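You operate a simulated robot arm through the tools that you are given. There is no shell and no other tool. Be economical: measure what you need, move in short steps, check, and stop when the job is done.

You run a simulated robot arm. Do the job below in one go: nothing can be reset, and whatever is moved stays where it is left.

Task
Rub the stain off the cream cloth with the stick that its care label names.
Fine: clamp it in the rubber tray first; afterwards stand the stick in its slot and open the red clamp bar.
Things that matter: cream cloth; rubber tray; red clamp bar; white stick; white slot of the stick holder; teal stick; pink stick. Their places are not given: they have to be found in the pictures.

Only the result counts: the job must be done as asked and must still hold three seconds after the hand-in. Knocking over, shifting, dropping, spilling or breaking anything else fails it.

Robot
A 6-joint arm with a two-finger parallel gripper, fixed in place. Base frame: the origin is at the foot of the arm, x ahead of it, y to its left, z up; the work surface is at about z = 905. Units: mm, degrees, N and s.
With the tool pointing down near the work surface it reaches from about 240 to 640 mm from the base axis. Its first joint turns from -66.0 to 66.0 degrees. Payload 2.7 kg.
The TCP is the grasp point between the finger pads, 23 mm short of the fingertips. In the tool frame z runs along the fingers and y along their closing line. Largest opening 94 mm; finger width 38, thickness 10; the body of the gripper, 54 by 96 mm, starts 39 mm behind the TCP.
Orientation is that of the tool frame in the base frame, as a unit quaternion [x, y, z, w]. With the fingers straight down and closing along the base's y, the tool's x points along the base's -x, its y along +y and its z along -z.

Tools
- The arm moves only by the tool jog_arm. Its argument "commands" is a list of rows, each an object of numbers (a shift or turn left out is 0, a gripper value left out holds the last): "dx", "dy", "dz": the shift along the tool's x, y, z in units of 150 mm (1.0 is 150 mm); "ax", "ay", "az": the turn, a rotation vector about the tool's x, y, z in units of 60 degrees (1.0 is 60 degrees); "fingers": the gripper command, from -1 (fully open) to 1 (shut), values between in proportion. In form: [{"dx": .., "dy": .., "dz": .., "ax": .., "ay": .., "az": .., "fingers": ..}, ...]. A call has 1 to 20 rows; each row is the pose to reach, as a shift and turn from the pose commanded when the call began, along the tool's axes at that moment. A call with a number of a shift or a turn outside -1 to 1 is refused whole. Rows are played at 5 a second. More than 50 mm and 8.6 degrees between two rows, or a gripper value outside its range, and nothing of the call is played. Where a pose cannot be reached the arm comes as near as it can. A force on the tool above 50 N (or 10 N above the force at the start of the call, whichever is more), or a blocked arm, ends the call early, and 0.2 s more pass. The fingers move at their own pace (about 45 mm/s each) and stop on an object; they squeeze with about 45 N. The grip force told is the motor's: it shows also when the fingers shut on nothing. Time passes only in rows, and 0.2 s behind the last, so rows that repeat a pose let the fingers close. The reply holds the time, the measured pose of the TCP, the force on the tool along the base axes, the opening and the grip force, in the units named above and with some noise.
- Cameras (640 x 400 px; columns grow to the right, rows downward): "scene" is fixed at [93.2, -447.2, 1414.4]; the picture's right is [0.59, -0.81, 0.00], its down [-0.38, -0.28, -0.88] and it looks along [0.71, 0.52, -0.47] (base axes); focal length 314 px, centre (320, 200). "wrist" rides on the gripper at [-39, 0, -44] in the tool frame; the picture's right is [0.00, -1.00, 0.00], its down [0.97, 0.00, -0.24] and it looks along [0.24, 0.00, 0.97] (tool axes); focal length 218 px, centre (320, 200).
- camera(camera): a new picture of that camera. No time passes.
- point_at(camera, pixels): there is no depth. For up to 12 entries [column, row, z] of the newest picture of that camera ("zoom" is the newest enlarged one), the place [x, y] in the base frame at which the ray of that pixel passes the height z, good to about 3 mm. No time passes.
- inspect(camera, box): a new picture of the part [left, top, right, bottom] of that camera's present view, enlarged. No time passes.
- job_done(): hands the job in; it is judged then, once.

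Go step by step. Measure first, check grasps and placings, and put right what went wrong. The budget is 80 turns and 46 pictures, counting those below and the enlarged ones. Unless the task says otherwise, let go and move clear before handing in, and close with one line.

The tools are called after "Request:" by a JSON object that holds its "fn" and its "kwargs". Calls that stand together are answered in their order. jog_arm: Moves the arm, as the interface text tells. Its arguments: {"type":"object","properties":{"commands":{"type":"array","items":{"type":"object","properties":{"dx":{"type":"number"},"dy":{"type":"number"},"dz":{"type":"number"},"ax":{"type":"number"},"ay":{"type":"number"},"az":{"type":"number"},"fingers":{"type":"number"}}}}},"required":["commands"]} The other tools are called the same way: camera (camera) takes a picture; point_at (camera, pixels) gives the place at which the rays of pixels pass given heights; inspect (camera, box) takes an enlarged picture of a part of a camera's view; job_done () hands the job in.

At the start:

```text
t: 0.0
tool_pos: [324.5, -177.5, 1244.5]
ee_rot: [0.0, 1.0, 0.0, 0.0]
force: [0.0, -1.0, 0.2]
opening: 94.1
grasp_force: 0.0
```

scene: 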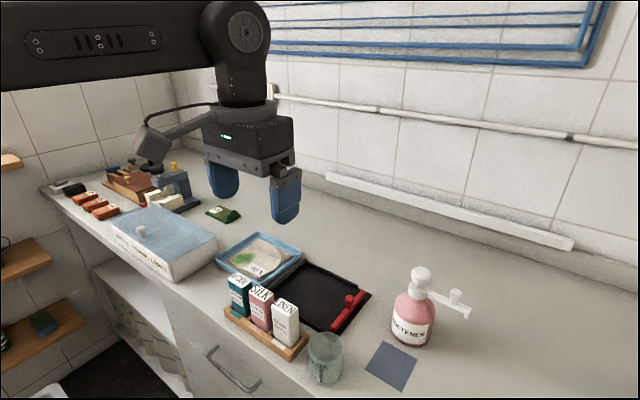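
wrist: 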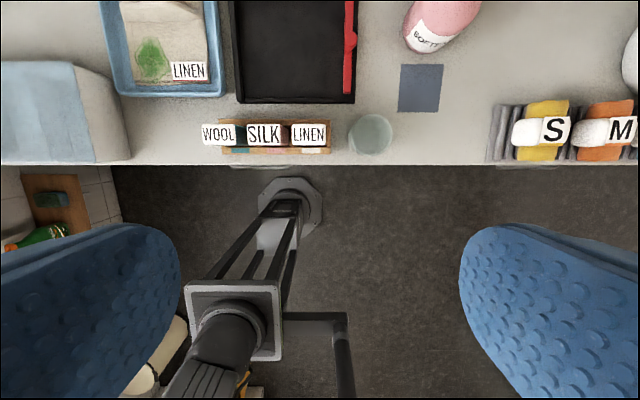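

The wrist picture shows the cloth in the blue tray (label LINEN near 188,72), the sticks near (220–310,133) and the black rubber tray with the red bar near (350,45). I'll enlarge these for detail.

Request:
{"fn": "inspect", "kwargs": {"camera": "scene", "box": [200, 220, 400, 390]}}

Request:
{"fn": "inspect", "kwargs": {"camera": "wrist", "box": [80, 0, 400, 180]}}

```text
2.35 times, centred on (300, 305) of scene
```

zoom: 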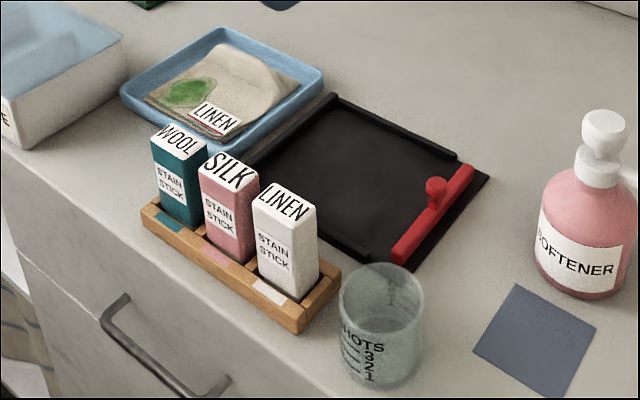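

```text
2.00 times, centred on (240, 90) of wrist
```

zoom: 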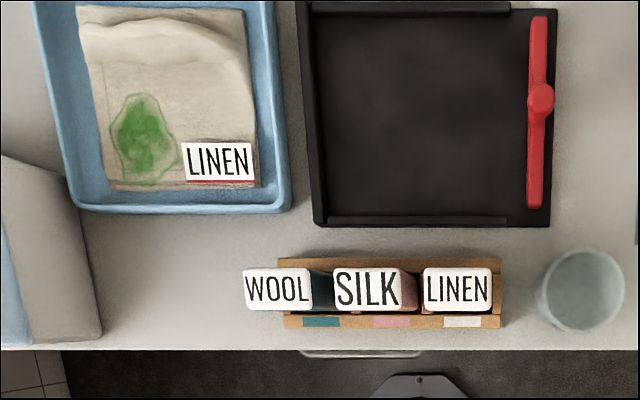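

The label reads LINEN, so the white stick is the one. I'll measure the main points from the zoomed wrist view.

Request:
{"fn": "point_at", "kwargs": {"camera": "zoom", "pixels": [[322, 215, 910], [545, 220, 910], [315, 10, 910], [541, 100, 935], [537, 20, 920], [534, 205, 920], [460, 322, 925], [425, 290, 975], [490, 290, 975], [105, 188, 915], [250, 185, 915], [145, 140, 915]]}}

Request:
{"fn": "point_at", "kwargs": {"camera": "scene", "pixels": [[276, 260, 910], [329, 331, 910], [371, 293, 910], [335, 328, 920], [362, 295, 920], [350, 298, 935]]}}

```text
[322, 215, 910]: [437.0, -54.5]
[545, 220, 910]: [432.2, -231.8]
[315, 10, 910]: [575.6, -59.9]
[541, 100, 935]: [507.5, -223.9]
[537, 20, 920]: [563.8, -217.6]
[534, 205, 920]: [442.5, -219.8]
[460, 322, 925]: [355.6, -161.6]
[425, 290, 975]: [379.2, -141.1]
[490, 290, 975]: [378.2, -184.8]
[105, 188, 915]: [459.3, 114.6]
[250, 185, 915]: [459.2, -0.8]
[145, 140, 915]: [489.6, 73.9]
```

```text
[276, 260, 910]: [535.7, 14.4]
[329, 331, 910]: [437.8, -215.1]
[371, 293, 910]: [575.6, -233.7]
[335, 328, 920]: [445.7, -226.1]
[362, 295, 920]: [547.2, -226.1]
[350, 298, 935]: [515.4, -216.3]
```

The tray spans x 437–576+, y -55 to -232, with the bar at y≈-220. I'll move above the cloth and tray for a closer look.

Request:
{"fn": "jog_arm", "kwargs": {"commands": [{"dx": -0.2, "dy": 0.14, "dz": 0.13}, {"dx": -0.4, "dy": 0.28, "dz": 0.26}, {"dx": -0.6, "dy": 0.42, "dz": 0.39}, {"dx": -0.8, "dy": 0.56, "dz": 0.52}, {"dx": -1.0, "dy": 0.7, "dz": 0.65}]}}

Request:
{"fn": "camera", "kwargs": {"camera": "wrist"}}

```text
t: 1.2
tool_pos: [474.3, -71.8, 1146.0]
ee_rot: [-0.001, 1.0, 0.0, 0.001]
force: [1.0, 0.2, 0.3]
opening: 94.1
grasp_force: 0.0
```

```text
41 pictures are left
```

wrist: 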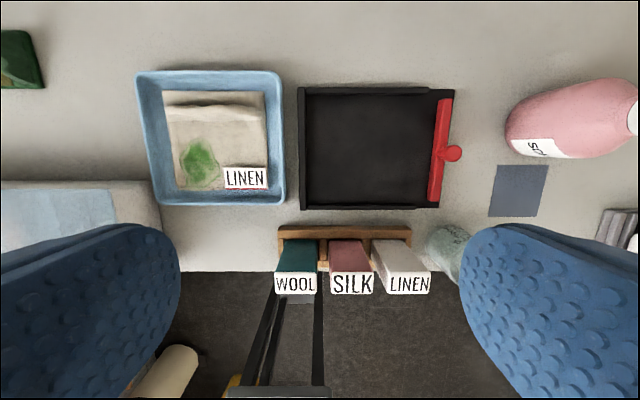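

Request:
{"fn": "inspect", "kwargs": {"camera": "wrist", "box": [290, 70, 470, 220]}}

Request:
{"fn": "inspect", "kwargs": {"camera": "wrist", "box": [130, 65, 300, 215]}}

Request:
{"fn": "inspect", "kwargs": {"camera": "scene", "box": [300, 250, 390, 340]}}

Request:
{"fn": "inspect", "kwargs": {"camera": "scene", "box": [210, 220, 310, 290]}}

Request:
{"fn": "point_at", "kwargs": {"camera": "wrist", "pixels": [[304, 205, 908], [303, 92, 908], [440, 205, 908], [452, 95, 908], [452, 153, 940], [435, 198, 920], [447, 102, 920], [165, 103, 930], [262, 106, 930], [180, 190, 912], [268, 188, 912], [200, 162, 912]]}}

```text
2.67 times, centred on (380, 145) of wrist
```

zoom: 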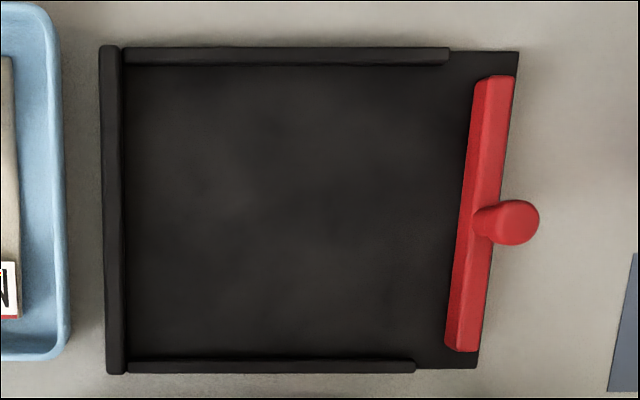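

```text
2.67 times, centred on (215, 140) of wrist
```

zoom: 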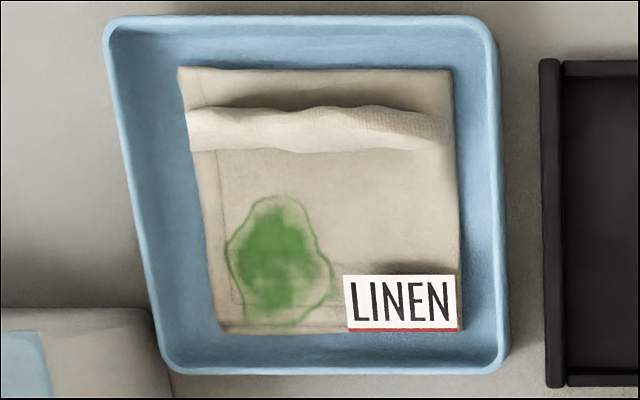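

```text
4.44 times, centred on (345, 295) of scene
```

zoom: 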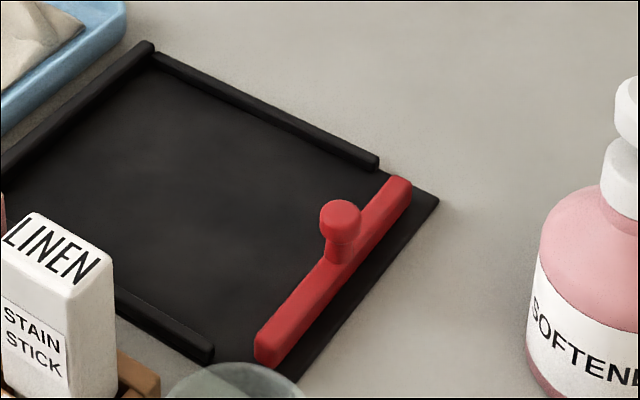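

```text
5.71 times, centred on (260, 255) of scene
```

zoom: 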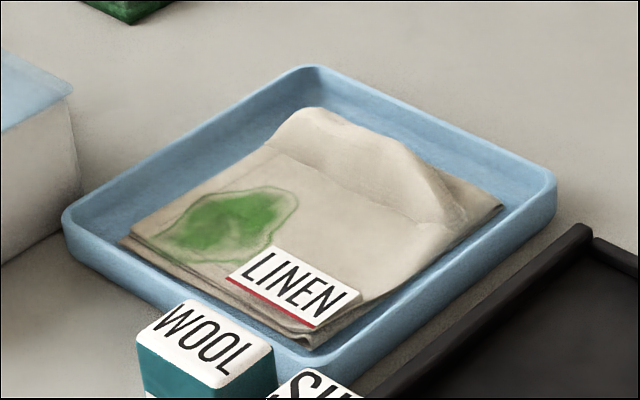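

```text
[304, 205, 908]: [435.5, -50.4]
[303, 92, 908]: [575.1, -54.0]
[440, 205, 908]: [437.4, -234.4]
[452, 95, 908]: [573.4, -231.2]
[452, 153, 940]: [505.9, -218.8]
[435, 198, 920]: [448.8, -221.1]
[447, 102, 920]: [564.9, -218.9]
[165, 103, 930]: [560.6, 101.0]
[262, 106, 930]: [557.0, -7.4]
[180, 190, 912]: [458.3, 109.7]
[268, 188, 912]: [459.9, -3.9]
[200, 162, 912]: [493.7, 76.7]
```

The cloth has a raised fold running along y near its far edge, which is a natural grip spot. I'll triangulate the fold crest, the blue tray wall and the knob.

Request:
{"fn": "point_at", "kwargs": {"camera": "wrist", "pixels": [[214, 105, 912], [214, 105, 925], [214, 105, 940], [214, 121, 912], [214, 121, 925], [214, 90, 910], [210, 82, 910], [210, 72, 930], [163, 92, 910]]}}

Request:
{"fn": "point_at", "kwargs": {"camera": "scene", "pixels": [[269.6, 246.3, 912], [269.6, 246.3, 925], [269.6, 246.3, 940], [266, 253, 912], [291.5, 255.7, 912], [258.5, 232, 930], [299, 250, 930], [272, 292, 930], [213.5, 258.5, 930]]}}

```text
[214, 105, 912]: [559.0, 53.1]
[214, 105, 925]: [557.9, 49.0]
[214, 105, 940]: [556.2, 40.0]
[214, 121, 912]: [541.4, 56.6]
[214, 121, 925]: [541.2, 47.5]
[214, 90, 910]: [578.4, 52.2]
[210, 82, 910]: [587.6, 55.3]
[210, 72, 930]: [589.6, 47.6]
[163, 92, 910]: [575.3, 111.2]
```

```text
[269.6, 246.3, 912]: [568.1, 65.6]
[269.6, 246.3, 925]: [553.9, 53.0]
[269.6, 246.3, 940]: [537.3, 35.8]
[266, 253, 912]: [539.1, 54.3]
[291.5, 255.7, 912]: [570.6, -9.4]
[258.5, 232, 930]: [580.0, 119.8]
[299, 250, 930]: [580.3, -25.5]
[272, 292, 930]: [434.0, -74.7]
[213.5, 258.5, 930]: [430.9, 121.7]
```

Fold centre is about (549, 50), crest z≈926, and the tray's inner wall is at x≈587. I'll move above the fold and turn the fingers to close along x.

Request:
{"fn": "jog_arm", "kwargs": {"commands": [{"dx": -0.0625, "dy": 0.102, "dz": 0.038, "az": 0.125, "fingers": 0.0}, {"dx": -0.125, "dy": 0.203, "dz": 0.077, "az": 0.25}, {"dx": -0.187, "dy": 0.305, "dz": 0.115, "az": 0.375}, {"dx": -0.25, "dy": 0.406, "dz": 0.153, "az": 0.5}, {"dx": -0.312, "dy": 0.508, "dz": 0.192, "az": 0.625}, {"dx": -0.375, "dy": 0.61, "dz": 0.23, "az": 0.75}, {"dx": -0.437, "dy": 0.711, "dz": 0.268, "az": 0.875}, {"dx": -0.5, "dy": 0.813, "dz": 0.307, "az": 1.0}]}}

Request:
{"fn": "jog_arm", "kwargs": {"commands": [{"az": 0.125, "dz": 0.1, "fingers": 0.1}, {"az": 0.25, "dz": 0.2}, {"az": 0.375, "dz": 0.3}, {"az": 0.5, "dz": 0.4}, {"az": 0.5, "dz": 0.4}]}}

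Request:
{"fn": "camera", "kwargs": {"camera": "wrist"}}

```text
t: 3.0
tool_pos: [548.3, 48.7, 1098.4]
ee_rot: [0.502, 0.865, -0.001, 0.001]
force: [-1.1, -0.1, 0.5]
opening: 47.0
grasp_force: 0.1
```

```text
t: 4.2
tool_pos: [548.6, 49.7, 1039.7]
ee_rot: [0.708, 0.706, -0.001, 0.0]
force: [-0.2, -0.3, 0.2]
opening: 42.1
grasp_force: 0.0
```

```text
36 pictures are left
```

wrist: 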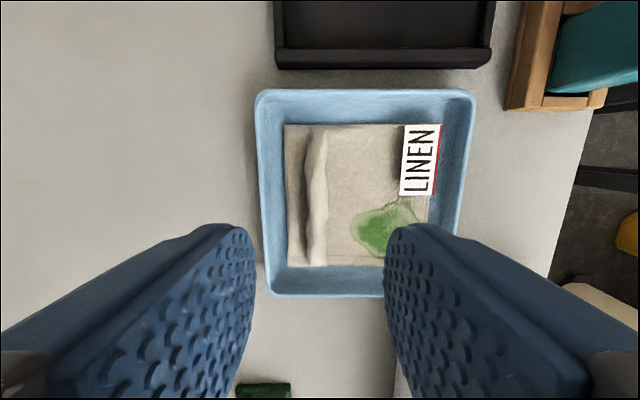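

The fold (columns 305–328) lines up with the TCP at column 320. I'll descend to z≈937 with fingers at about 42 mm.

Request:
{"fn": "point_at", "kwargs": {"camera": "wrist", "pixels": [[305, 195, 912], [328, 195, 912], [317, 130, 922], [317, 264, 922], [285, 125, 910], [287, 265, 910], [428, 262, 910], [266, 195, 910], [375, 235, 912]]}}

Request:
{"fn": "jog_arm", "kwargs": {"commands": [{"dz": 0.2}, {"dz": 0.4}, {"dz": 0.55}, {"dz": 0.6}, {"dz": 0.6}]}}

Request:
{"fn": "inspect", "kwargs": {"camera": "scene", "box": [200, 160, 340, 300]}}

```text
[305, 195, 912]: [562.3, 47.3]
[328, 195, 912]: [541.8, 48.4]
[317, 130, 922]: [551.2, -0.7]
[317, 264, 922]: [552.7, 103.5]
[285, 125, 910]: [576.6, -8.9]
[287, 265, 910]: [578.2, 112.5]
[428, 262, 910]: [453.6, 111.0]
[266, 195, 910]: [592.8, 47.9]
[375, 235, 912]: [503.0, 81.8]
```

```text
t: 5.4
tool_pos: [547.7, 49.1, 950.6]
ee_rot: [0.707, 0.707, 0.0, 0.0]
force: [0.2, -0.5, 0.1]
opening: 42.2
grasp_force: 0.2
```

```text
2.86 times, centred on (270, 230) of scene
```

zoom: 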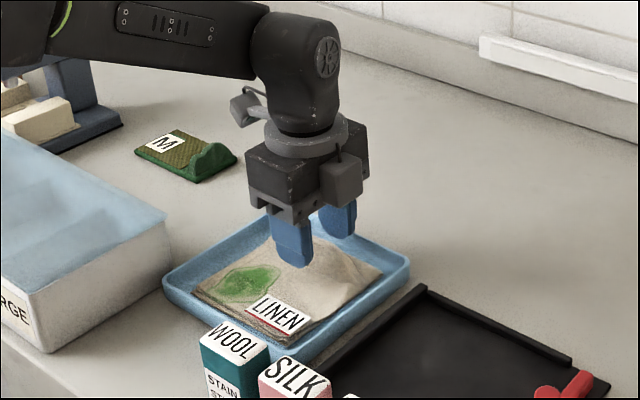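

Fingertips are still ~15 mm high (TCP z 950.6). I'll lower to 937 and close gently.

Request:
{"fn": "jog_arm", "kwargs": {"commands": [{"dy": 0.02, "dz": 0.05}, {"dy": 0.02, "dz": 0.095}, {"dy": 0.02, "dz": 0.095}, {"dy": 0.02, "dz": 0.095, "fingers": 1.0}, {"dy": 0.02, "dz": 0.095}, {"dy": 0.02, "dz": 0.095}, {"dy": 0.02, "dz": 0.095}, {"dy": 0.02, "dz": 0.095}]}}

Request:
{"fn": "inspect", "kwargs": {"camera": "wrist", "box": [160, 80, 480, 280]}}

```text
t: 6.7
tool_pos: [551.8, 50.0, 941.6]
ee_rot: [0.707, 0.707, 0.0, 0.001]
force: [-1.3, 1.2, 8.0]
opening: 9.6
grasp_force: 27.6
stopped in row 6: the force on the tool passed its limit (the readings are from after the stop); the commanded pose is now the measured one
```

```text
2.00 times, centred on (320, 180) of wrist
```

zoom: 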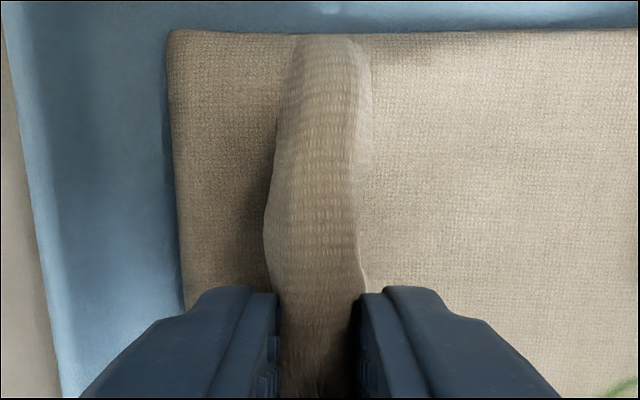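

The fold is between the pads, opening 9.6 mm. I'll finish closing and lift gently.

Request:
{"fn": "jog_arm", "kwargs": {"commands": [{"fingers": 1.0}, {"fingers": 1.0}, {"dz": -0.05}, {"dz": -0.15}, {"dz": -0.3}, {"dz": -0.45}, {"dz": -0.6}]}}

Request:
{"fn": "inspect", "kwargs": {"camera": "scene", "box": [200, 130, 400, 310]}}

```text
t: 8.2
tool_pos: [551.0, 50.5, 1031.2]
ee_rot: [0.707, 0.707, 0.0, 0.0]
force: [-0.5, 0.6, 0.4]
opening: 9.3
grasp_force: 44.9
```

```text
2.22 times, centred on (300, 220) of scene
```

zoom: 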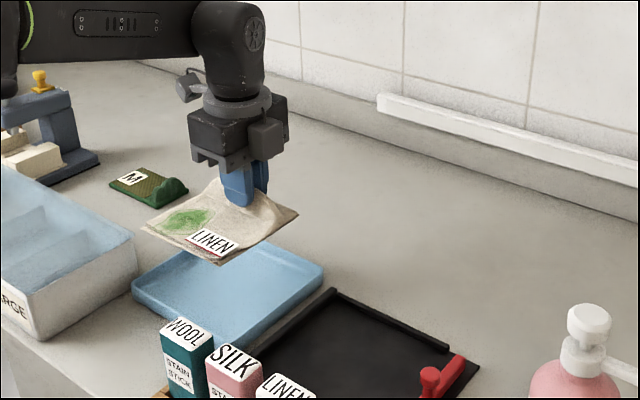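

The cloth hangs flat in the grip; its centre is 36 mm nearer than the grip point. The rubber tray's inside is x 438–571 with its end wall at y≈-55, so I'll carry the grip to (541, -123).

Request:
{"fn": "jog_arm", "kwargs": {"commands": [{"dx": -0.2}, {"dx": -0.4}, {"dx": -0.6, "dy": -0.02}, {"dx": -0.8, "dy": -0.04}, {"dx": -1.0, "dy": -0.067}]}}

Request:
{"fn": "jog_arm", "kwargs": {"commands": [{"dx": -0.08, "dz": 0.1}, {"dx": -0.16, "dz": 0.3}, {"dx": -0.16, "dz": 0.4}]}}

Request:
{"fn": "inspect", "kwargs": {"camera": "scene", "box": [220, 160, 420, 340]}}

Request:
{"fn": "camera", "kwargs": {"camera": "wrist"}}

```text
t: 9.4
tool_pos: [540.8, -100.4, 1029.8]
ee_rot: [0.707, 0.707, -0.001, 0.0]
force: [0.5, -0.2, 0.4]
opening: 9.2
grasp_force: 45.3
```

```text
t: 10.2
tool_pos: [540.5, -124.5, 971.3]
ee_rot: [0.707, 0.707, -0.001, 0.0]
force: [0.0, -0.9, -0.5]
opening: 9.5
grasp_force: 44.9
```

```text
2.22 times, centred on (320, 250) of scene
```

zoom: 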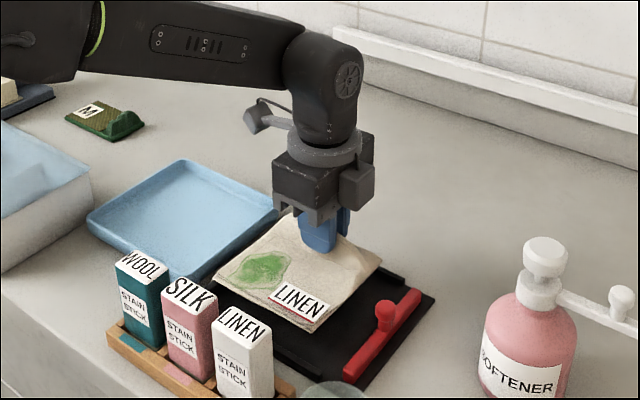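

```text
31 pictures are left
```

wrist: 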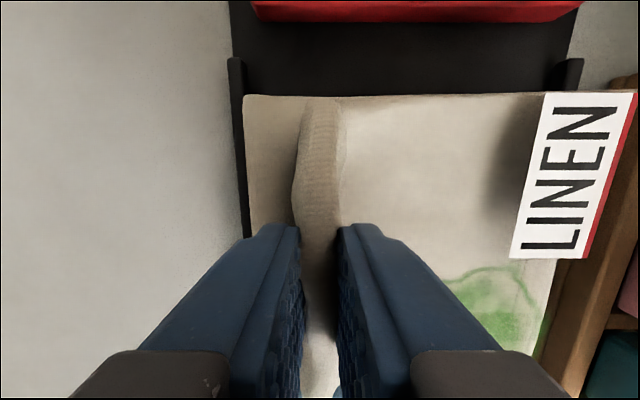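

Cloth is over the tray, about 30 mm up. I'll check edge positions against the rails before lowering.

Request:
{"fn": "point_at", "kwargs": {"camera": "wrist", "pixels": [[245, 98, 940], [247, 200, 940], [242, 90, 912], [247, 230, 912], [553, 85, 912], [545, 95, 940], [540, 340, 940], [255, 20, 920], [583, 5, 920]]}}

```text
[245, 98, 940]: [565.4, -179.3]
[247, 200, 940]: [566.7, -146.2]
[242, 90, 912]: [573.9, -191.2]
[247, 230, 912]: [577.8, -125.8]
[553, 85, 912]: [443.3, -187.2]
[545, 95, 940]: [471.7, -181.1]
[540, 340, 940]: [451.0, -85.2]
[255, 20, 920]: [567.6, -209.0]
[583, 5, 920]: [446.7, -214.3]
```

The far edge is at 566 against the rail at ~573, so I'll shift +3 mm in x and lower until light contact.

Request:
{"fn": "jog_arm", "kwargs": {"commands": [{"dy": 0.02, "dz": 0.07}, {"dy": 0.02, "dz": 0.14}, {"dy": 0.02, "dz": 0.17}, {"dy": 0.02, "dz": 0.19}, {"dy": 0.02, "dz": 0.2}, {"dy": 0.02, "dz": 0.21}, {"dy": 0.02, "dz": 0.22}]}}

Request:
{"fn": "inspect", "kwargs": {"camera": "scene", "box": [240, 200, 400, 340]}}

```text
t: 11.8
tool_pos: [545.1, -125.1, 939.8]
ee_rot: [0.707, 0.707, 0.001, 0.002]
force: [-6.6, 1.7, 26.7]
opening: 9.4
grasp_force: 44.3
```

```text
2.86 times, centred on (320, 270) of scene
```

zoom: 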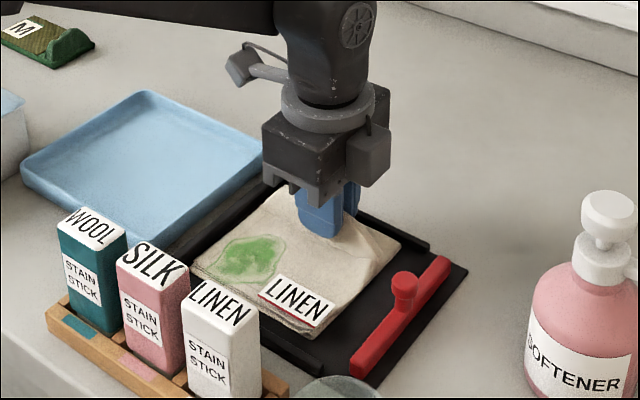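

Contact is made (26 N). I'll ease up 2 mm, open to ~30 mm and rise.

Request:
{"fn": "jog_arm", "kwargs": {"commands": [{"dz": -0.015}, {"dz": -0.015, "fingers": 0.36}, {"dz": -0.015}, {"dz": -0.015}, {"dz": -0.08}, {"dz": -0.2}, {"dz": -0.4}, {"dz": -0.6}, {"dz": -0.8}]}}

Request:
{"fn": "camera", "kwargs": {"camera": "wrist"}}

Request:
{"fn": "inspect", "kwargs": {"camera": "scene", "box": [240, 200, 400, 340]}}

```text
t: 13.8
tool_pos: [544.0, -123.2, 1056.5]
ee_rot: [0.707, 0.707, -0.001, -0.001]
force: [-0.4, -0.3, 0.2]
opening: 29.9
grasp_force: 0.1
```

```text
29 pictures are left
```

wrist: 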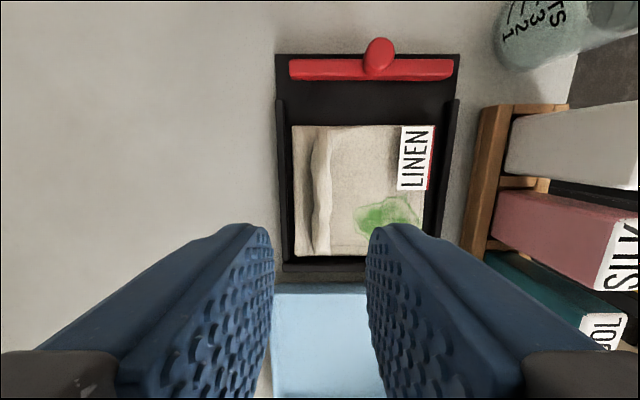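

```text
2.86 times, centred on (320, 270) of scene
```

zoom: 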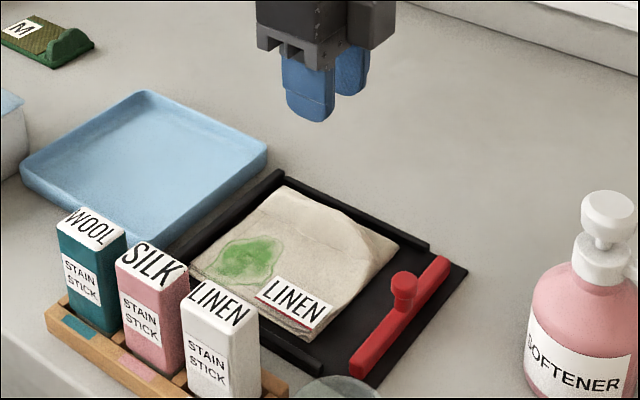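

The cloth sits flat within the rails. Now I'll triangulate the knob and the bar.

Request:
{"fn": "point_at", "kwargs": {"camera": "wrist", "pixels": [[380, 46, 930], [380, 46, 940], [380, 46, 950], [378, 66, 920], [292, 124, 912], [292, 255, 912], [289, 68, 920], [452, 68, 920]]}}

Request:
{"fn": "point_at", "kwargs": {"camera": "scene", "pixels": [[349.4, 297.0, 930], [349.4, 297.0, 940], [349.4, 297.0, 950], [349.4, 308, 920], [349.4, 310, 920]]}}

```text
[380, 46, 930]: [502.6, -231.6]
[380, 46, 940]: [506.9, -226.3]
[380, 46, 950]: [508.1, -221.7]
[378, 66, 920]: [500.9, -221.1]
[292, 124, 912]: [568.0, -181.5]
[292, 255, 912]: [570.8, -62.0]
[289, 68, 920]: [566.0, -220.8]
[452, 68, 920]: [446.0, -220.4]
```

```text
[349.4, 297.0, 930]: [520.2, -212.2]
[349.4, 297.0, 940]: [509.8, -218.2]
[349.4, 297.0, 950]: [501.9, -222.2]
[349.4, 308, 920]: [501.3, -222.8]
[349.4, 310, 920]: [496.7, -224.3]
```

Knob is about (506, -221), top z≈945. I'll check the bottle's clearance on the -y side before descending there.

Request:
{"fn": "point_at", "kwargs": {"camera": "scene", "pixels": [[391, 330, 915], [395, 305, 950], [412, 275, 1030], [410, 345, 905]]}}

Request:
{"fn": "jog_arm", "kwargs": {"commands": [{"dx": -0.22, "dy": -0.085, "fingers": 0.1}, {"dx": -0.44, "dy": -0.17}, {"dx": -0.653, "dy": -0.253}, {"dx": -0.653, "dy": -0.253}]}}

Request:
{"fn": "camera", "kwargs": {"camera": "wrist"}}

```text
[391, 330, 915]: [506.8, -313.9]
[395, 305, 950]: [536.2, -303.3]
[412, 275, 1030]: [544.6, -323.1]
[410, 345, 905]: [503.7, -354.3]
```

```text
t: 14.8
tool_pos: [507.4, -223.3, 1057.2]
ee_rot: [0.707, 0.707, -0.001, 0.0]
force: [-0.3, 0.1, -0.6]
opening: 42.5
grasp_force: 0.1
```

```text
27 pictures are left
```

wrist: 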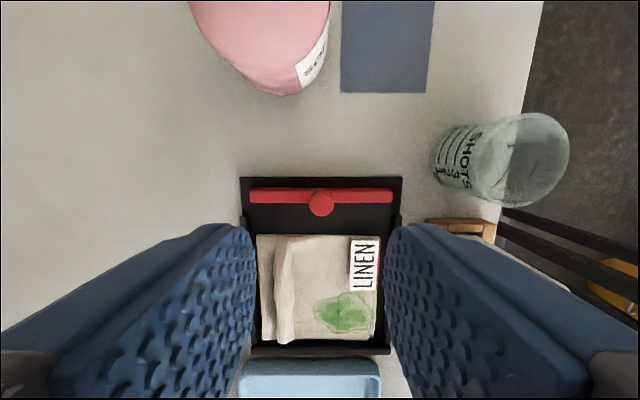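

The knob (320,203) is aligned in x, and the bottle clears the wrist by ~20 mm. I'll descend to z≈950 over the knob.

Request:
{"fn": "jog_arm", "kwargs": {"commands": [{"dx": 0.015, "dz": 0.25}, {"dx": 0.015, "dz": 0.5}, {"dx": 0.015, "dz": 0.6}, {"dx": 0.015, "dz": 0.66}, {"dx": 0.015, "dz": 0.7}, {"dx": 0.015, "dz": 0.7}]}}

Request:
{"fn": "inspect", "kwargs": {"camera": "scene", "box": [280, 220, 420, 340]}}

```text
t: 16.2
tool_pos: [506.1, -221.2, 951.4]
ee_rot: [0.708, 0.707, -0.001, 0.0]
force: [1.0, 0.1, -0.4]
opening: 42.2
grasp_force: 0.1
```

```text
3.33 times, centred on (350, 280) of scene
```

zoom: 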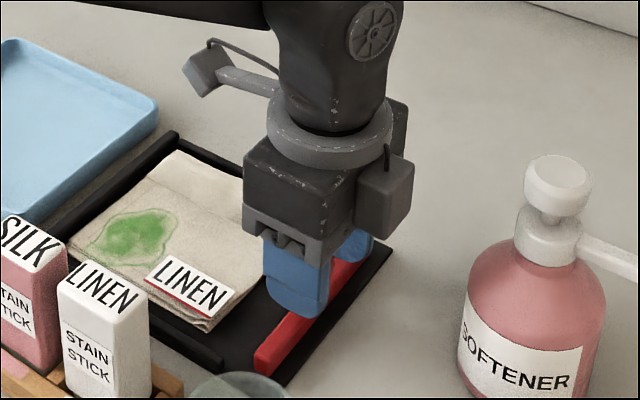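

Fingers straddle the knob without contact. Closing and then sliding +y gently.

Request:
{"fn": "jog_arm", "kwargs": {"commands": [{"fingers": 1.0}, {}, {}, {}, {"dx": 0.03}, {"dx": 0.07}]}}

```text
t: 17.6
tool_pos: [505.2, -209.9, 951.8]
ee_rot: [0.707, 0.707, -0.001, -0.001]
force: [-15.0, -3.6, 1.4]
opening: 18.1
grasp_force: 45.8
```

Gripped (18 mm) and the bar slides with ~4 N. I'll slide further toward the cloth.

Request:
{"fn": "jog_arm", "kwargs": {"commands": [{"dx": 0.04}, {"dx": 0.08}, {"dx": 0.12}, {"dx": 0.16}, {"dx": 0.2}]}}

Request:
{"fn": "inspect", "kwargs": {"camera": "scene", "box": [260, 220, 400, 340]}}

```text
t: 18.9
tool_pos: [503.9, -187.1, 951.9]
ee_rot: [0.709, 0.705, -0.003, 0.003]
force: [-8.7, -40.9, -7.2]
opening: 17.9
grasp_force: 44.7
```

```text
3.33 times, centred on (330, 280) of scene
```

zoom: 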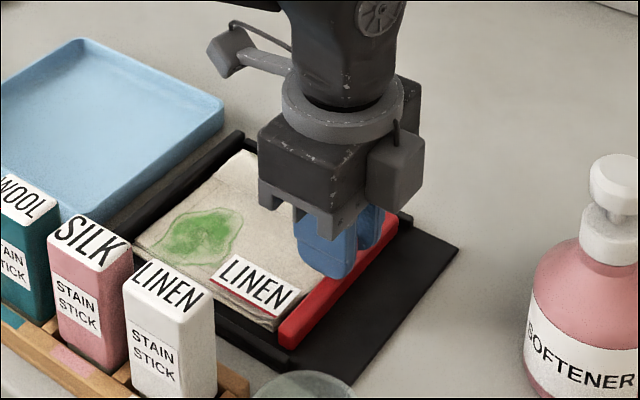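

The bar met a stop at y≈-187 with 41 N, with its edge at the cloth. I'll release, rise and look whether the cloth is clamped.

Request:
{"fn": "jog_arm", "kwargs": {"commands": [{"dx": -0.013}, {"dx": -0.013, "fingers": 0.1}, {"dx": -0.013}, {"dx": -0.013}, {"dx": -0.013, "dz": -0.2}, {"dx": -0.013, "dz": -0.5}, {"dx": -0.013, "dz": -0.75}]}}

Request:
{"fn": "inspect", "kwargs": {"camera": "wrist", "box": [220, 160, 420, 360]}}

Request:
{"fn": "inspect", "kwargs": {"camera": "scene", "box": [280, 240, 380, 330]}}

```text
t: 20.4
tool_pos: [504.4, -181.6, 1065.0]
ee_rot: [0.707, 0.707, -0.001, -0.001]
force: [-0.1, 0.0, 0.4]
opening: 42.2
grasp_force: 0.0
```

```text
2.00 times, centred on (320, 260) of wrist
```

zoom: 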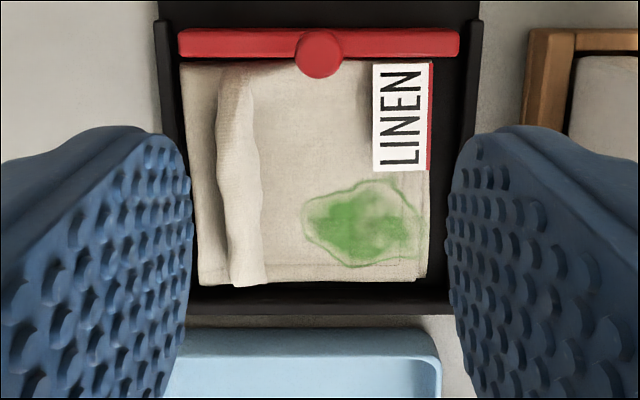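

```text
4.44 times, centred on (330, 285) of scene
```

zoom: 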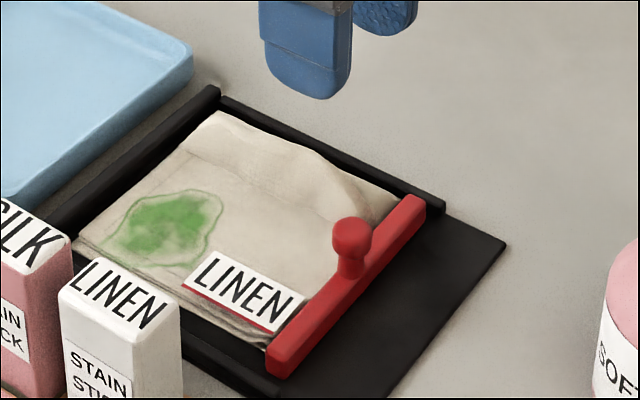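

The bar now abuts the cloth edge. I'll measure the bar position, cloth edges and end wall to see whether it really holds.

Request:
{"fn": "point_at", "kwargs": {"camera": "zoom", "pixels": [[352, 238, 945], [270, 352, 920], [425, 205, 922], [266, 375, 908]]}}

Request:
{"fn": "point_at", "kwargs": {"camera": "wrist", "pixels": [[320, 186, 945], [249, 183, 920], [449, 182, 920], [300, 191, 912], [260, 303, 910], [425, 300, 910], [320, 309, 908], [315, 316, 915], [377, 273, 912]]}}

```text
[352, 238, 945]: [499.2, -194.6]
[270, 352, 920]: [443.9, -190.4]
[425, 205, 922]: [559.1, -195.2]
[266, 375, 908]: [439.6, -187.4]
```

```text
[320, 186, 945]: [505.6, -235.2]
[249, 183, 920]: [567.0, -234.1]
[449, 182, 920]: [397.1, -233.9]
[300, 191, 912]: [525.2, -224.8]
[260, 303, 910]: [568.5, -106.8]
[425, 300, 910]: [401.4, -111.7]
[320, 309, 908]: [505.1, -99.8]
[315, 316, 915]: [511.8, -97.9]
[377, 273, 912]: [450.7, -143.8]
```

Those wrist readings used an older full picture, so I'll take a fresh one and measure again.

Request:
{"fn": "camera", "kwargs": {"camera": "wrist"}}

Request:
{"fn": "point_at", "kwargs": {"camera": "wrist", "pixels": [[320, 186, 945], [249, 183, 920], [389, 183, 920], [300, 190.5, 912], [260, 303, 910], [375, 300, 910], [320, 309, 908], [315, 316, 915], [343, 273, 912], [401, 173, 914], [239, 172, 914]]}}

```text
22 pictures are left
```

wrist: 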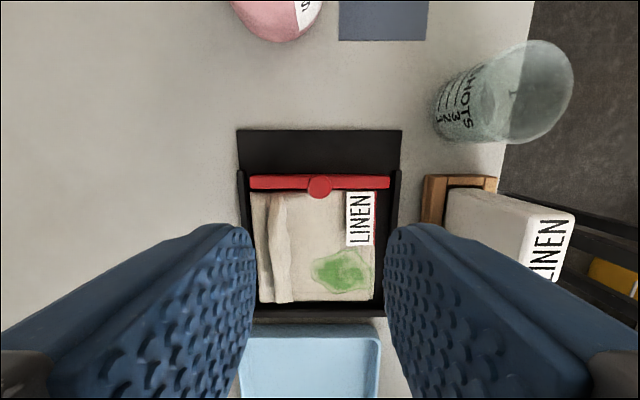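

```text
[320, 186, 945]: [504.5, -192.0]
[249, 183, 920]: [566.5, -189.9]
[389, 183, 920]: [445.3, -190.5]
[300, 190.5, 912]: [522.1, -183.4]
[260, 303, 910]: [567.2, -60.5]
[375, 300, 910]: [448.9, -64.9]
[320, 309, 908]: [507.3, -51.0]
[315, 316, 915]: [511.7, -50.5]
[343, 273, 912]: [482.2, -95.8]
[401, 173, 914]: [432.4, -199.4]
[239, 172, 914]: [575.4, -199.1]
```

Bar front is at y≈-184, against the cloth edge at -183, with the far cloth edge at the end wall, and it took 41 N without moving. It is clamped. Next I'll measure the white stick.

Request:
{"fn": "inspect", "kwargs": {"camera": "scene", "box": [215, 260, 345, 370]}}

Request:
{"fn": "point_at", "kwargs": {"camera": "scene", "pixels": [[285.1, 306.3, 970], [285.1, 306.3, 985], [285.1, 306.3, 1000], [285.1, 306.3, 1015]]}}

```text
3.64 times, centred on (280, 315) of scene
```

zoom: 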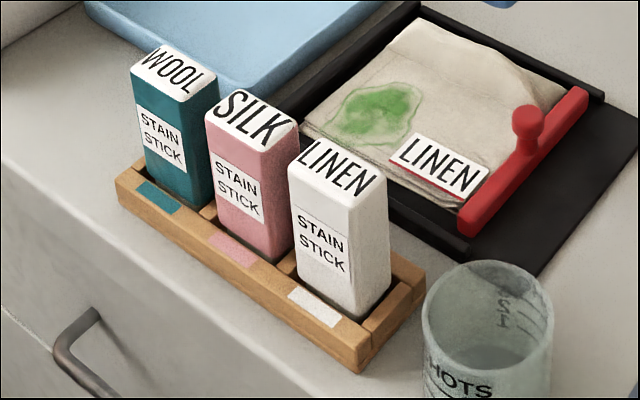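

```text
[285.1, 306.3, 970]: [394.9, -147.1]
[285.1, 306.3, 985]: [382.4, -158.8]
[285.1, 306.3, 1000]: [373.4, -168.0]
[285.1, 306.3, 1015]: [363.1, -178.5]
```

Stick top is at z≈991, centre ≈ (378, -163). I'll measure its cross-section and the holder.

Request:
{"fn": "point_at", "kwargs": {"camera": "zoom", "pixels": [[289, 170, 990], [305, 136, 990], [385, 178, 990], [355, 202, 990], [300, 278, 925], [350, 316, 925], [389, 288, 925], [360, 350, 925], [425, 283, 925], [360, 320, 925]]}}

Request:
{"fn": "jog_arm", "kwargs": {"commands": [{"dz": -0.2}, {"dz": -0.35, "dy": -0.2, "fingers": -0.6}, {"dz": -0.35, "dy": -0.5}, {"dz": -0.35, "dx": 0.05, "dy": -0.7}, {"dz": -0.35, "dx": 0.13, "dy": -0.84}, {"dz": -0.35, "dx": 0.13, "dy": -0.84}]}}

Request:
{"fn": "camera", "kwargs": {"camera": "wrist"}}

```text
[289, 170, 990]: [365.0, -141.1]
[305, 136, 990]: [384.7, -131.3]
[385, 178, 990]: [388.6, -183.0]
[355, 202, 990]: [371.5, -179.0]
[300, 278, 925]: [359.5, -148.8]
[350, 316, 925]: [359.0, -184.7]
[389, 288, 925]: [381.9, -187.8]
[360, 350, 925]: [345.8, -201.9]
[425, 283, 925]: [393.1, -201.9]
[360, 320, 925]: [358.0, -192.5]
```

```text
t: 21.9
tool_pos: [379.1, -160.7, 1117.6]
ee_rot: [0.707, 0.707, -0.001, -0.001]
force: [-0.1, 0.1, -0.5]
opening: 75.1
grasp_force: 0.1
```

```text
20 pictures are left
```

wrist: 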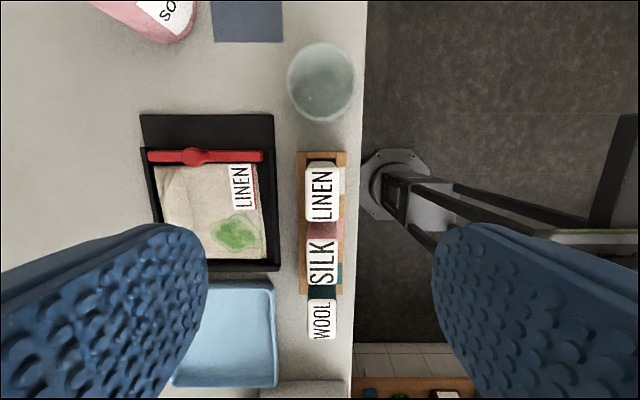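

The white stick top is at columns 305–338, rows 165–218. I'll compute its centre and descend around it.

Request:
{"fn": "point_at", "kwargs": {"camera": "wrist", "pixels": [[305, 192, 990], [338, 192, 990], [321, 165, 990], [321, 219, 990], [321, 240, 990], [296, 155, 925], [347, 155, 925], [299, 293, 925], [290, 90, 970], [322, 115, 980]]}}

```text
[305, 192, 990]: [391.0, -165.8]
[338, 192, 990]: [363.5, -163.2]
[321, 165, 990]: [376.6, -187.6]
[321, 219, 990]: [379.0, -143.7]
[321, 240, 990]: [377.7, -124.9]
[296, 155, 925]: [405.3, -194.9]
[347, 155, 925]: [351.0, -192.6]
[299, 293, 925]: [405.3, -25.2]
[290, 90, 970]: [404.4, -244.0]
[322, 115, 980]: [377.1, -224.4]
```

Stick centre is (377.5, -165), 26 × 44 mm. The camera housing will hang toward the beaker, so I'll check the beaker rim height.

Request:
{"fn": "point_at", "kwargs": {"camera": "wrist", "pixels": [[320, 82, 970], [320, 82, 990], [320, 82, 1010], [320, 122, 970], [320, 122, 990], [320, 122, 1000]]}}

Request:
{"fn": "point_at", "kwargs": {"camera": "scene", "pixels": [[325.9, 343.8, 960], [325.9, 343.8, 975], [325.9, 343.8, 990], [325.9, 343.8, 1010]]}}

```text
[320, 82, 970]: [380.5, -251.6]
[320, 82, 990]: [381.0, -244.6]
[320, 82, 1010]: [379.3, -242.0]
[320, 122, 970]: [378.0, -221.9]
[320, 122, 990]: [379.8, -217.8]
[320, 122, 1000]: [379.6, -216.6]
```

```text
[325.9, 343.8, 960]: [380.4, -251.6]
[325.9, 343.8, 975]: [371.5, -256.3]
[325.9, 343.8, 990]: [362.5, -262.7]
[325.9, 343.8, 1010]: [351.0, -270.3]
```

The rim is at z≈960, well below the housing. Descending to z≈968 around the stick.

Request:
{"fn": "jog_arm", "kwargs": {"commands": [{"dx": -0.029, "dy": -0.01, "dz": 0.3}, {"dx": -0.029, "dy": -0.01, "dz": 0.6}, {"dx": -0.029, "dy": -0.01, "dz": 0.8}, {"dx": -0.029, "dy": -0.01, "dz": 0.92}, {"dx": -0.029, "dy": -0.01, "dz": 0.99}, {"dx": -0.029, "dy": -0.01, "dz": 0.99}]}}

Request:
{"fn": "inspect", "kwargs": {"camera": "scene", "box": [215, 230, 355, 370]}}

```text
t: 23.2
tool_pos: [377.3, -166.3, 968.2]
ee_rot: [0.707, 0.707, 0.0, 0.0]
force: [0.2, 0.2, -0.9]
opening: 75.1
grasp_force: 0.1
```

```text
2.86 times, centred on (285, 300) of scene
```

zoom: 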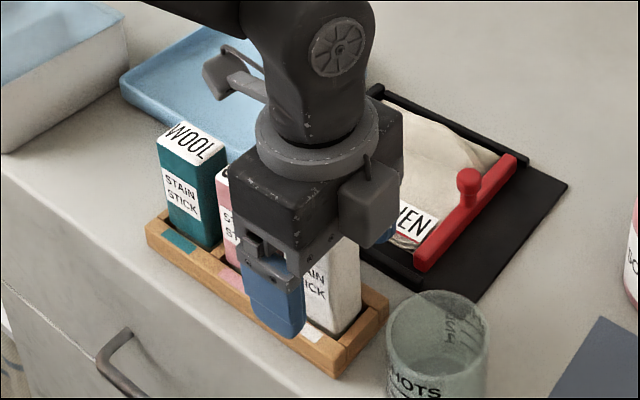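

The fingers straddle the white stick with no contact. Closing, then lifting straight up.

Request:
{"fn": "jog_arm", "kwargs": {"commands": [{"fingers": 1.0}, {}, {}, {}, {}, {"dz": -0.03}, {"dz": -0.1}, {"dz": -0.3}, {"dz": -0.55}]}}

Request:
{"fn": "inspect", "kwargs": {"camera": "scene", "box": [215, 200, 355, 370]}}

```text
t: 25.2
tool_pos: [379.0, -167.7, 1051.2]
ee_rot: [0.707, 0.707, -0.002, -0.002]
force: [-0.2, 0.0, -0.7]
opening: 26.3
grasp_force: 45.1
```

```text
2.35 times, centred on (285, 285) of scene
```

zoom: 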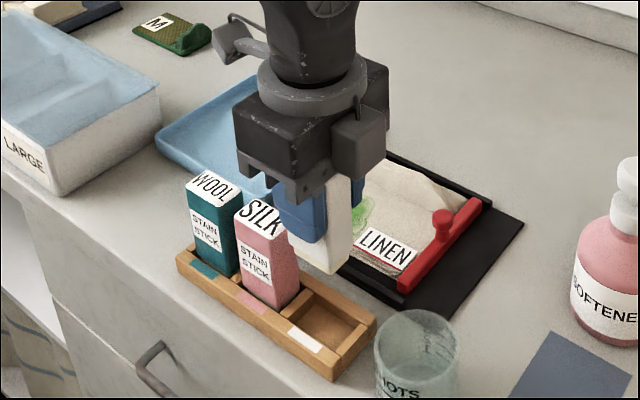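

The stick is held upright, its bottom ~58 mm below the TCP. The stain spans about x 452–513, y -117…-71, so I'll move above (482, -94), x first.

Request:
{"fn": "jog_arm", "kwargs": {"commands": [{"dy": 0.2, "dz": -0.05}, {"dy": 0.45, "dz": -0.05}, {"dy": 0.687, "dx": 0.1, "dz": -0.05}, {"dy": 0.687, "dx": 0.35}, {"dy": 0.687, "dx": 0.49, "dz": 0.2}, {"dy": 0.687, "dx": 0.49, "dz": 0.3}]}}

Request:
{"fn": "inspect", "kwargs": {"camera": "scene", "box": [240, 200, 380, 320]}}

Request:
{"fn": "camera", "kwargs": {"camera": "wrist"}}

```text
t: 26.6
tool_pos: [481.0, -92.6, 1005.3]
ee_rot: [0.707, 0.707, 0.0, 0.0]
force: [0.1, -0.4, -0.6]
opening: 26.2
grasp_force: 45.3
```

```text
3.33 times, centred on (310, 260) of scene
```

zoom: 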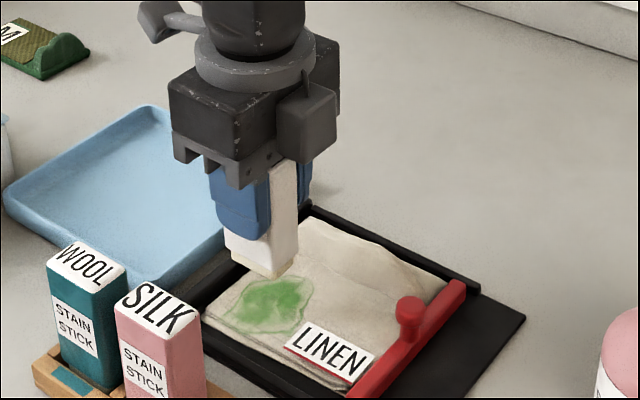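

```text
16 pictures are left
```

wrist: 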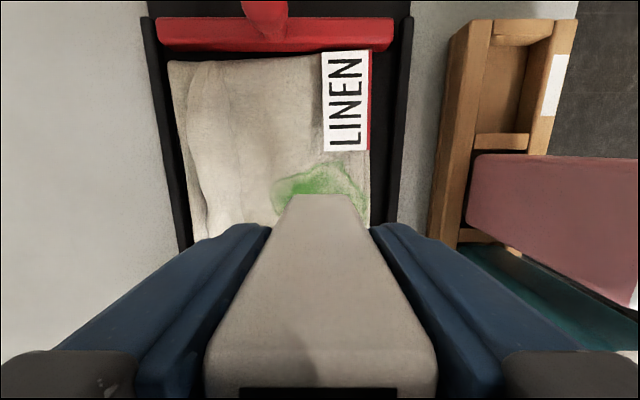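

The stick's lower end shows just short of the stain. I'll measure the stain edges from here.

Request:
{"fn": "point_at", "kwargs": {"camera": "wrist", "pixels": [[320, 165, 916], [272, 192, 916], [366, 205, 916], [283, 195, 945], [360, 195, 945], [372, 150, 918], [370, 190, 914]]}}

Request:
{"fn": "point_at", "kwargs": {"camera": "scene", "pixels": [[303, 284, 916], [280.3, 292, 916], [302, 295, 916], [294, 299.6, 916], [286, 284, 916]]}}

```text
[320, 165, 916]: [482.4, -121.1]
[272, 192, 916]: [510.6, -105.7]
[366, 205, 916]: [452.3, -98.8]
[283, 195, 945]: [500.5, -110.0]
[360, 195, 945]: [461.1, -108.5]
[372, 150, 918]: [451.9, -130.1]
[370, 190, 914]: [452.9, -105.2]
```

```text
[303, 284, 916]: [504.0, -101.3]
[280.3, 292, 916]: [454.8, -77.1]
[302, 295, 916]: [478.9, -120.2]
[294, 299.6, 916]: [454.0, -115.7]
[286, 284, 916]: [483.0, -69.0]
```

Stain is y -121…-69, x 452–512. I'll lower at the centre to find contact.

Request:
{"fn": "jog_arm", "kwargs": {"commands": [{"dz": 0.08}, {"dz": 0.15}, {"dz": 0.18}, {"dz": 0.19}, {"dz": 0.19}]}}

```text
t: 27.9
tool_pos: [482.7, -93.2, 978.9]
ee_rot: [0.707, 0.707, 0.001, 0.001]
force: [-0.8, 1.1, 13.8]
opening: 26.2
grasp_force: 45.0
```

Contact at z≈979 with 14 N, a good rubbing pressure. Now stroking along x with small y offsets.

Request:
{"fn": "jog_arm", "kwargs": {"commands": [{"dy": 0.06}, {"dy": 0.115}, {"dy": 0.06}, {"dy": 0.0}, {"dy": -0.06}, {"dy": -0.11}, {"dy": -0.11, "dx": -0.035}, {"dy": -0.06, "dx": -0.035}, {"dy": 0.0, "dx": -0.035}, {"dy": 0.06, "dx": -0.035}, {"dy": 0.115, "dx": -0.035}, {"dy": 0.115, "dx": 0.015}, {"dy": 0.06, "dx": 0.015}, {"dy": 0.0, "dx": 0.015}, {"dy": -0.06, "dx": 0.015}, {"dy": -0.11, "dx": 0.015}, {"dy": -0.06, "dx": 0.0}, {"dy": 0.0}]}}

Request:
{"fn": "inspect", "kwargs": {"camera": "scene", "box": [240, 200, 380, 320]}}

```text
t: 31.6
tool_pos: [479.7, -94.8, 978.0]
ee_rot: [0.707, 0.707, -0.001, 0.0]
force: [-9.3, -0.5, 23.6]
opening: 26.4
grasp_force: 45.4
```

```text
3.33 times, centred on (310, 260) of scene
```

zoom: 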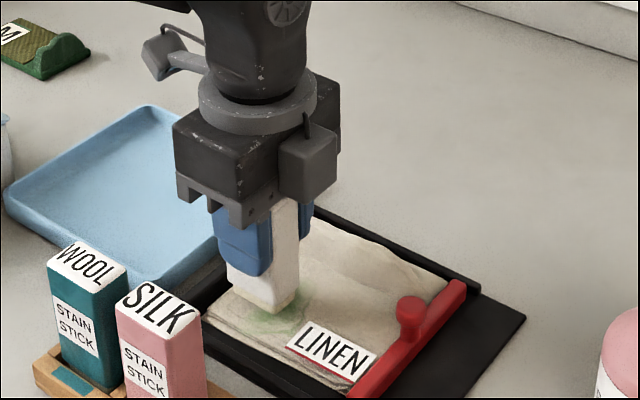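

The stain has faded strongly and cloth and bar haven't moved. Another round of strokes, biased toward -y where green remains.

Request:
{"fn": "jog_arm", "kwargs": {"commands": [{"dy": 0.06, "dx": -0.03}, {"dy": 0.12, "dx": -0.03}, {"dy": 0.06, "dx": -0.04}, {"dy": 0.0, "dx": -0.04}, {"dy": -0.06, "dx": -0.04}, {"dy": -0.1, "dx": -0.04}, {"dy": -0.06, "dx": -0.02}, {"dy": 0.0, "dx": -0.02}, {"dy": 0.06, "dx": -0.02}, {"dy": 0.12, "dx": -0.02}, {"dy": 0.12, "dx": 0.03}, {"dy": 0.06, "dx": 0.03}, {"dy": 0.0, "dx": 0.03}, {"dy": -0.06, "dx": 0.03}, {"dy": -0.1, "dx": 0.03}, {"dy": -0.1, "dx": -0.03}, {"dy": -0.05, "dx": -0.03}, {"dy": 0.0, "dx": -0.03}, {"dy": 0.06, "dx": -0.03}, {"dy": 0.0, "dx": 0.0}]}}

Request:
{"fn": "jog_arm", "kwargs": {"commands": [{"dz": -0.05}, {"dz": -0.2}, {"dz": -0.45}, {"dz": -0.5}]}}

Request:
{"fn": "inspect", "kwargs": {"camera": "scene", "box": [240, 200, 380, 320]}}

```text
t: 35.9
tool_pos: [482.8, -93.2, 977.2]
ee_rot: [0.707, 0.707, 0.0, 0.002]
force: [5.3, -3.4, 13.3]
opening: 26.5
grasp_force: 44.7
```

```text
t: 36.9
tool_pos: [481.2, -93.3, 1051.8]
ee_rot: [0.707, 0.707, -0.002, -0.002]
force: [-0.2, 0.6, -0.5]
opening: 26.2
grasp_force: 44.9
```

```text
3.33 times, centred on (310, 260) of scene
```

zoom: 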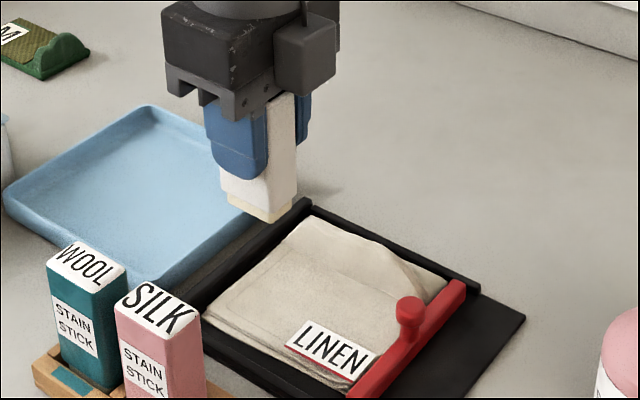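

The stain is completely gone. I'll carry the stick back above its slot, higher and y first, to clear the pink stick.

Request:
{"fn": "jog_arm", "kwargs": {"commands": [{"dz": -0.15, "dx": -0.2}, {"dz": -0.15, "dx": -0.487}, {"dz": -0.15, "dx": -0.487, "dy": -0.25}, {"dz": -0.15, "dx": -0.487, "dy": -0.5}, {"dz": -0.15, "dx": -0.487, "dy": -0.69}, {"dz": -0.1, "dx": -0.487, "dy": -0.69}]}}

Request:
{"fn": "camera", "kwargs": {"camera": "wrist"}}

Request:
{"fn": "inspect", "kwargs": {"camera": "scene", "box": [215, 220, 355, 370]}}

```text
t: 38.2
tool_pos: [377.3, -165.0, 1066.5]
ee_rot: [0.707, 0.707, 0.0, -0.001]
force: [-0.1, -0.6, -1.3]
opening: 26.2
grasp_force: 44.6
```

```text
13 pictures are left
```

wrist: 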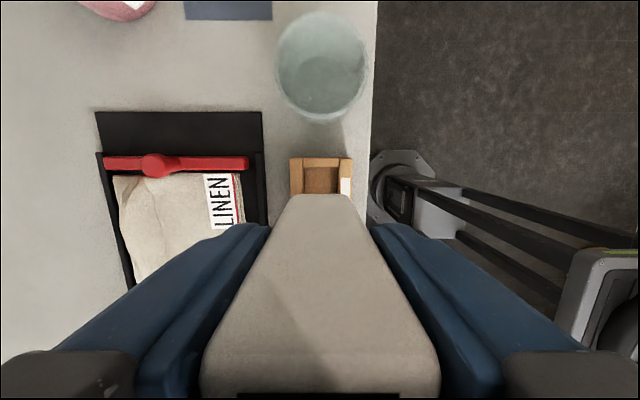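

```text
2.67 times, centred on (285, 295) of scene
```

zoom: 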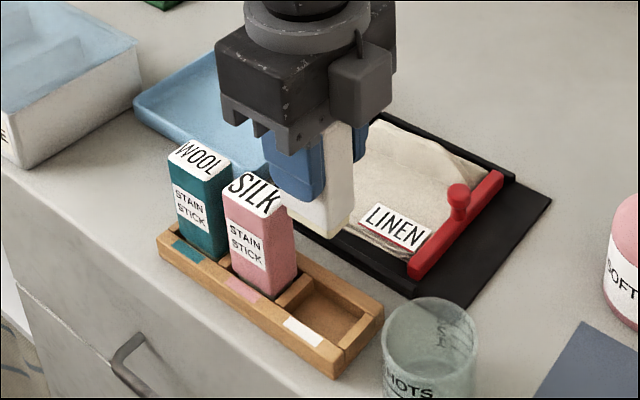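

The slot's interior shows at columns 305–339 with its end at row ~166. I'll measure it against the stick.

Request:
{"fn": "point_at", "kwargs": {"camera": "wrist", "pixels": [[304, 180, 925], [340, 180, 925], [322, 167, 925], [322, 167, 910], [284, 195, 1008], [357, 195, 1008]]}}

Request:
{"fn": "point_at", "kwargs": {"camera": "zoom", "pixels": [[307, 275, 925], [278, 306, 925], [363, 307, 925], [335, 342, 925]]}}

```text
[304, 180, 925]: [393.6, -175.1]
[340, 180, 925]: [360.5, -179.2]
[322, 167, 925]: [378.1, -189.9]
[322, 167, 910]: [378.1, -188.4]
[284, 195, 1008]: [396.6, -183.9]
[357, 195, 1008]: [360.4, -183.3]
```

```text
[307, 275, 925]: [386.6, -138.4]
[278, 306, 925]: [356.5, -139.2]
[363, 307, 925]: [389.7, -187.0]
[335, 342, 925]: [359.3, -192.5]
```

Slot centre ≈ (377, -164.5) matches the present pose. Descending carefully to z≈971.

Request:
{"fn": "jog_arm", "kwargs": {"commands": [{"dz": 0.2}, {"dz": 0.35}, {"dz": 0.42}, {"dz": 0.48}, {"dz": 0.54}, {"dz": 0.59}, {"dz": 0.63}, {"dz": 0.63}]}}

Request:
{"fn": "inspect", "kwargs": {"camera": "scene", "box": [215, 240, 355, 370]}}

```text
t: 40.0
tool_pos: [377.9, -165.4, 972.6]
ee_rot: [0.707, 0.707, -0.001, 0.0]
force: [-0.6, 0.2, -1.1]
opening: 26.8
grasp_force: 45.1
```

```text
3.08 times, centred on (285, 305) of scene
```

zoom: 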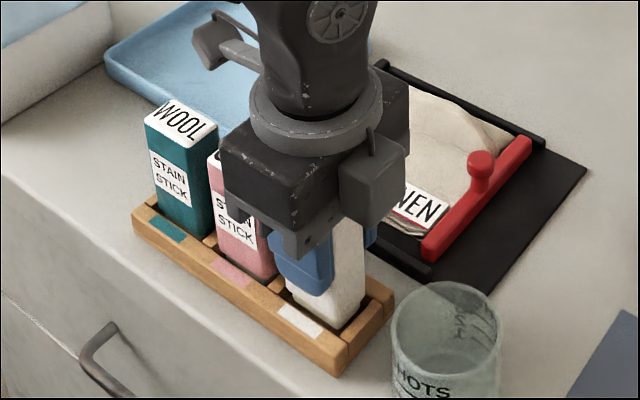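

The stick is in its slot, no force yet at z 972.6. A few mm more until it seats.

Request:
{"fn": "jog_arm", "kwargs": {"commands": [{"dz": 0.012}, {"dz": 0.022}, {"dz": 0.03}, {"dz": 0.03}]}}

```text
t: 41.0
tool_pos: [377.7, -165.8, 969.0]
ee_rot: [0.707, 0.707, -0.001, -0.001]
force: [0.5, -0.5, -0.7]
opening: 26.4
grasp_force: 44.7
```

Still no contact; continue 1 mm at a time.

Request:
{"fn": "jog_arm", "kwargs": {"commands": [{"dz": 0.006}, {"dz": 0.012}, {"dz": 0.016}, {"dz": 0.016}]}}

```text
t: 42.0
tool_pos: [378.6, -165.8, 968.1]
ee_rot: [0.708, 0.706, -0.001, 0.001]
force: [-8.8, 3.0, 28.8]
opening: 26.5
grasp_force: 44.9
```

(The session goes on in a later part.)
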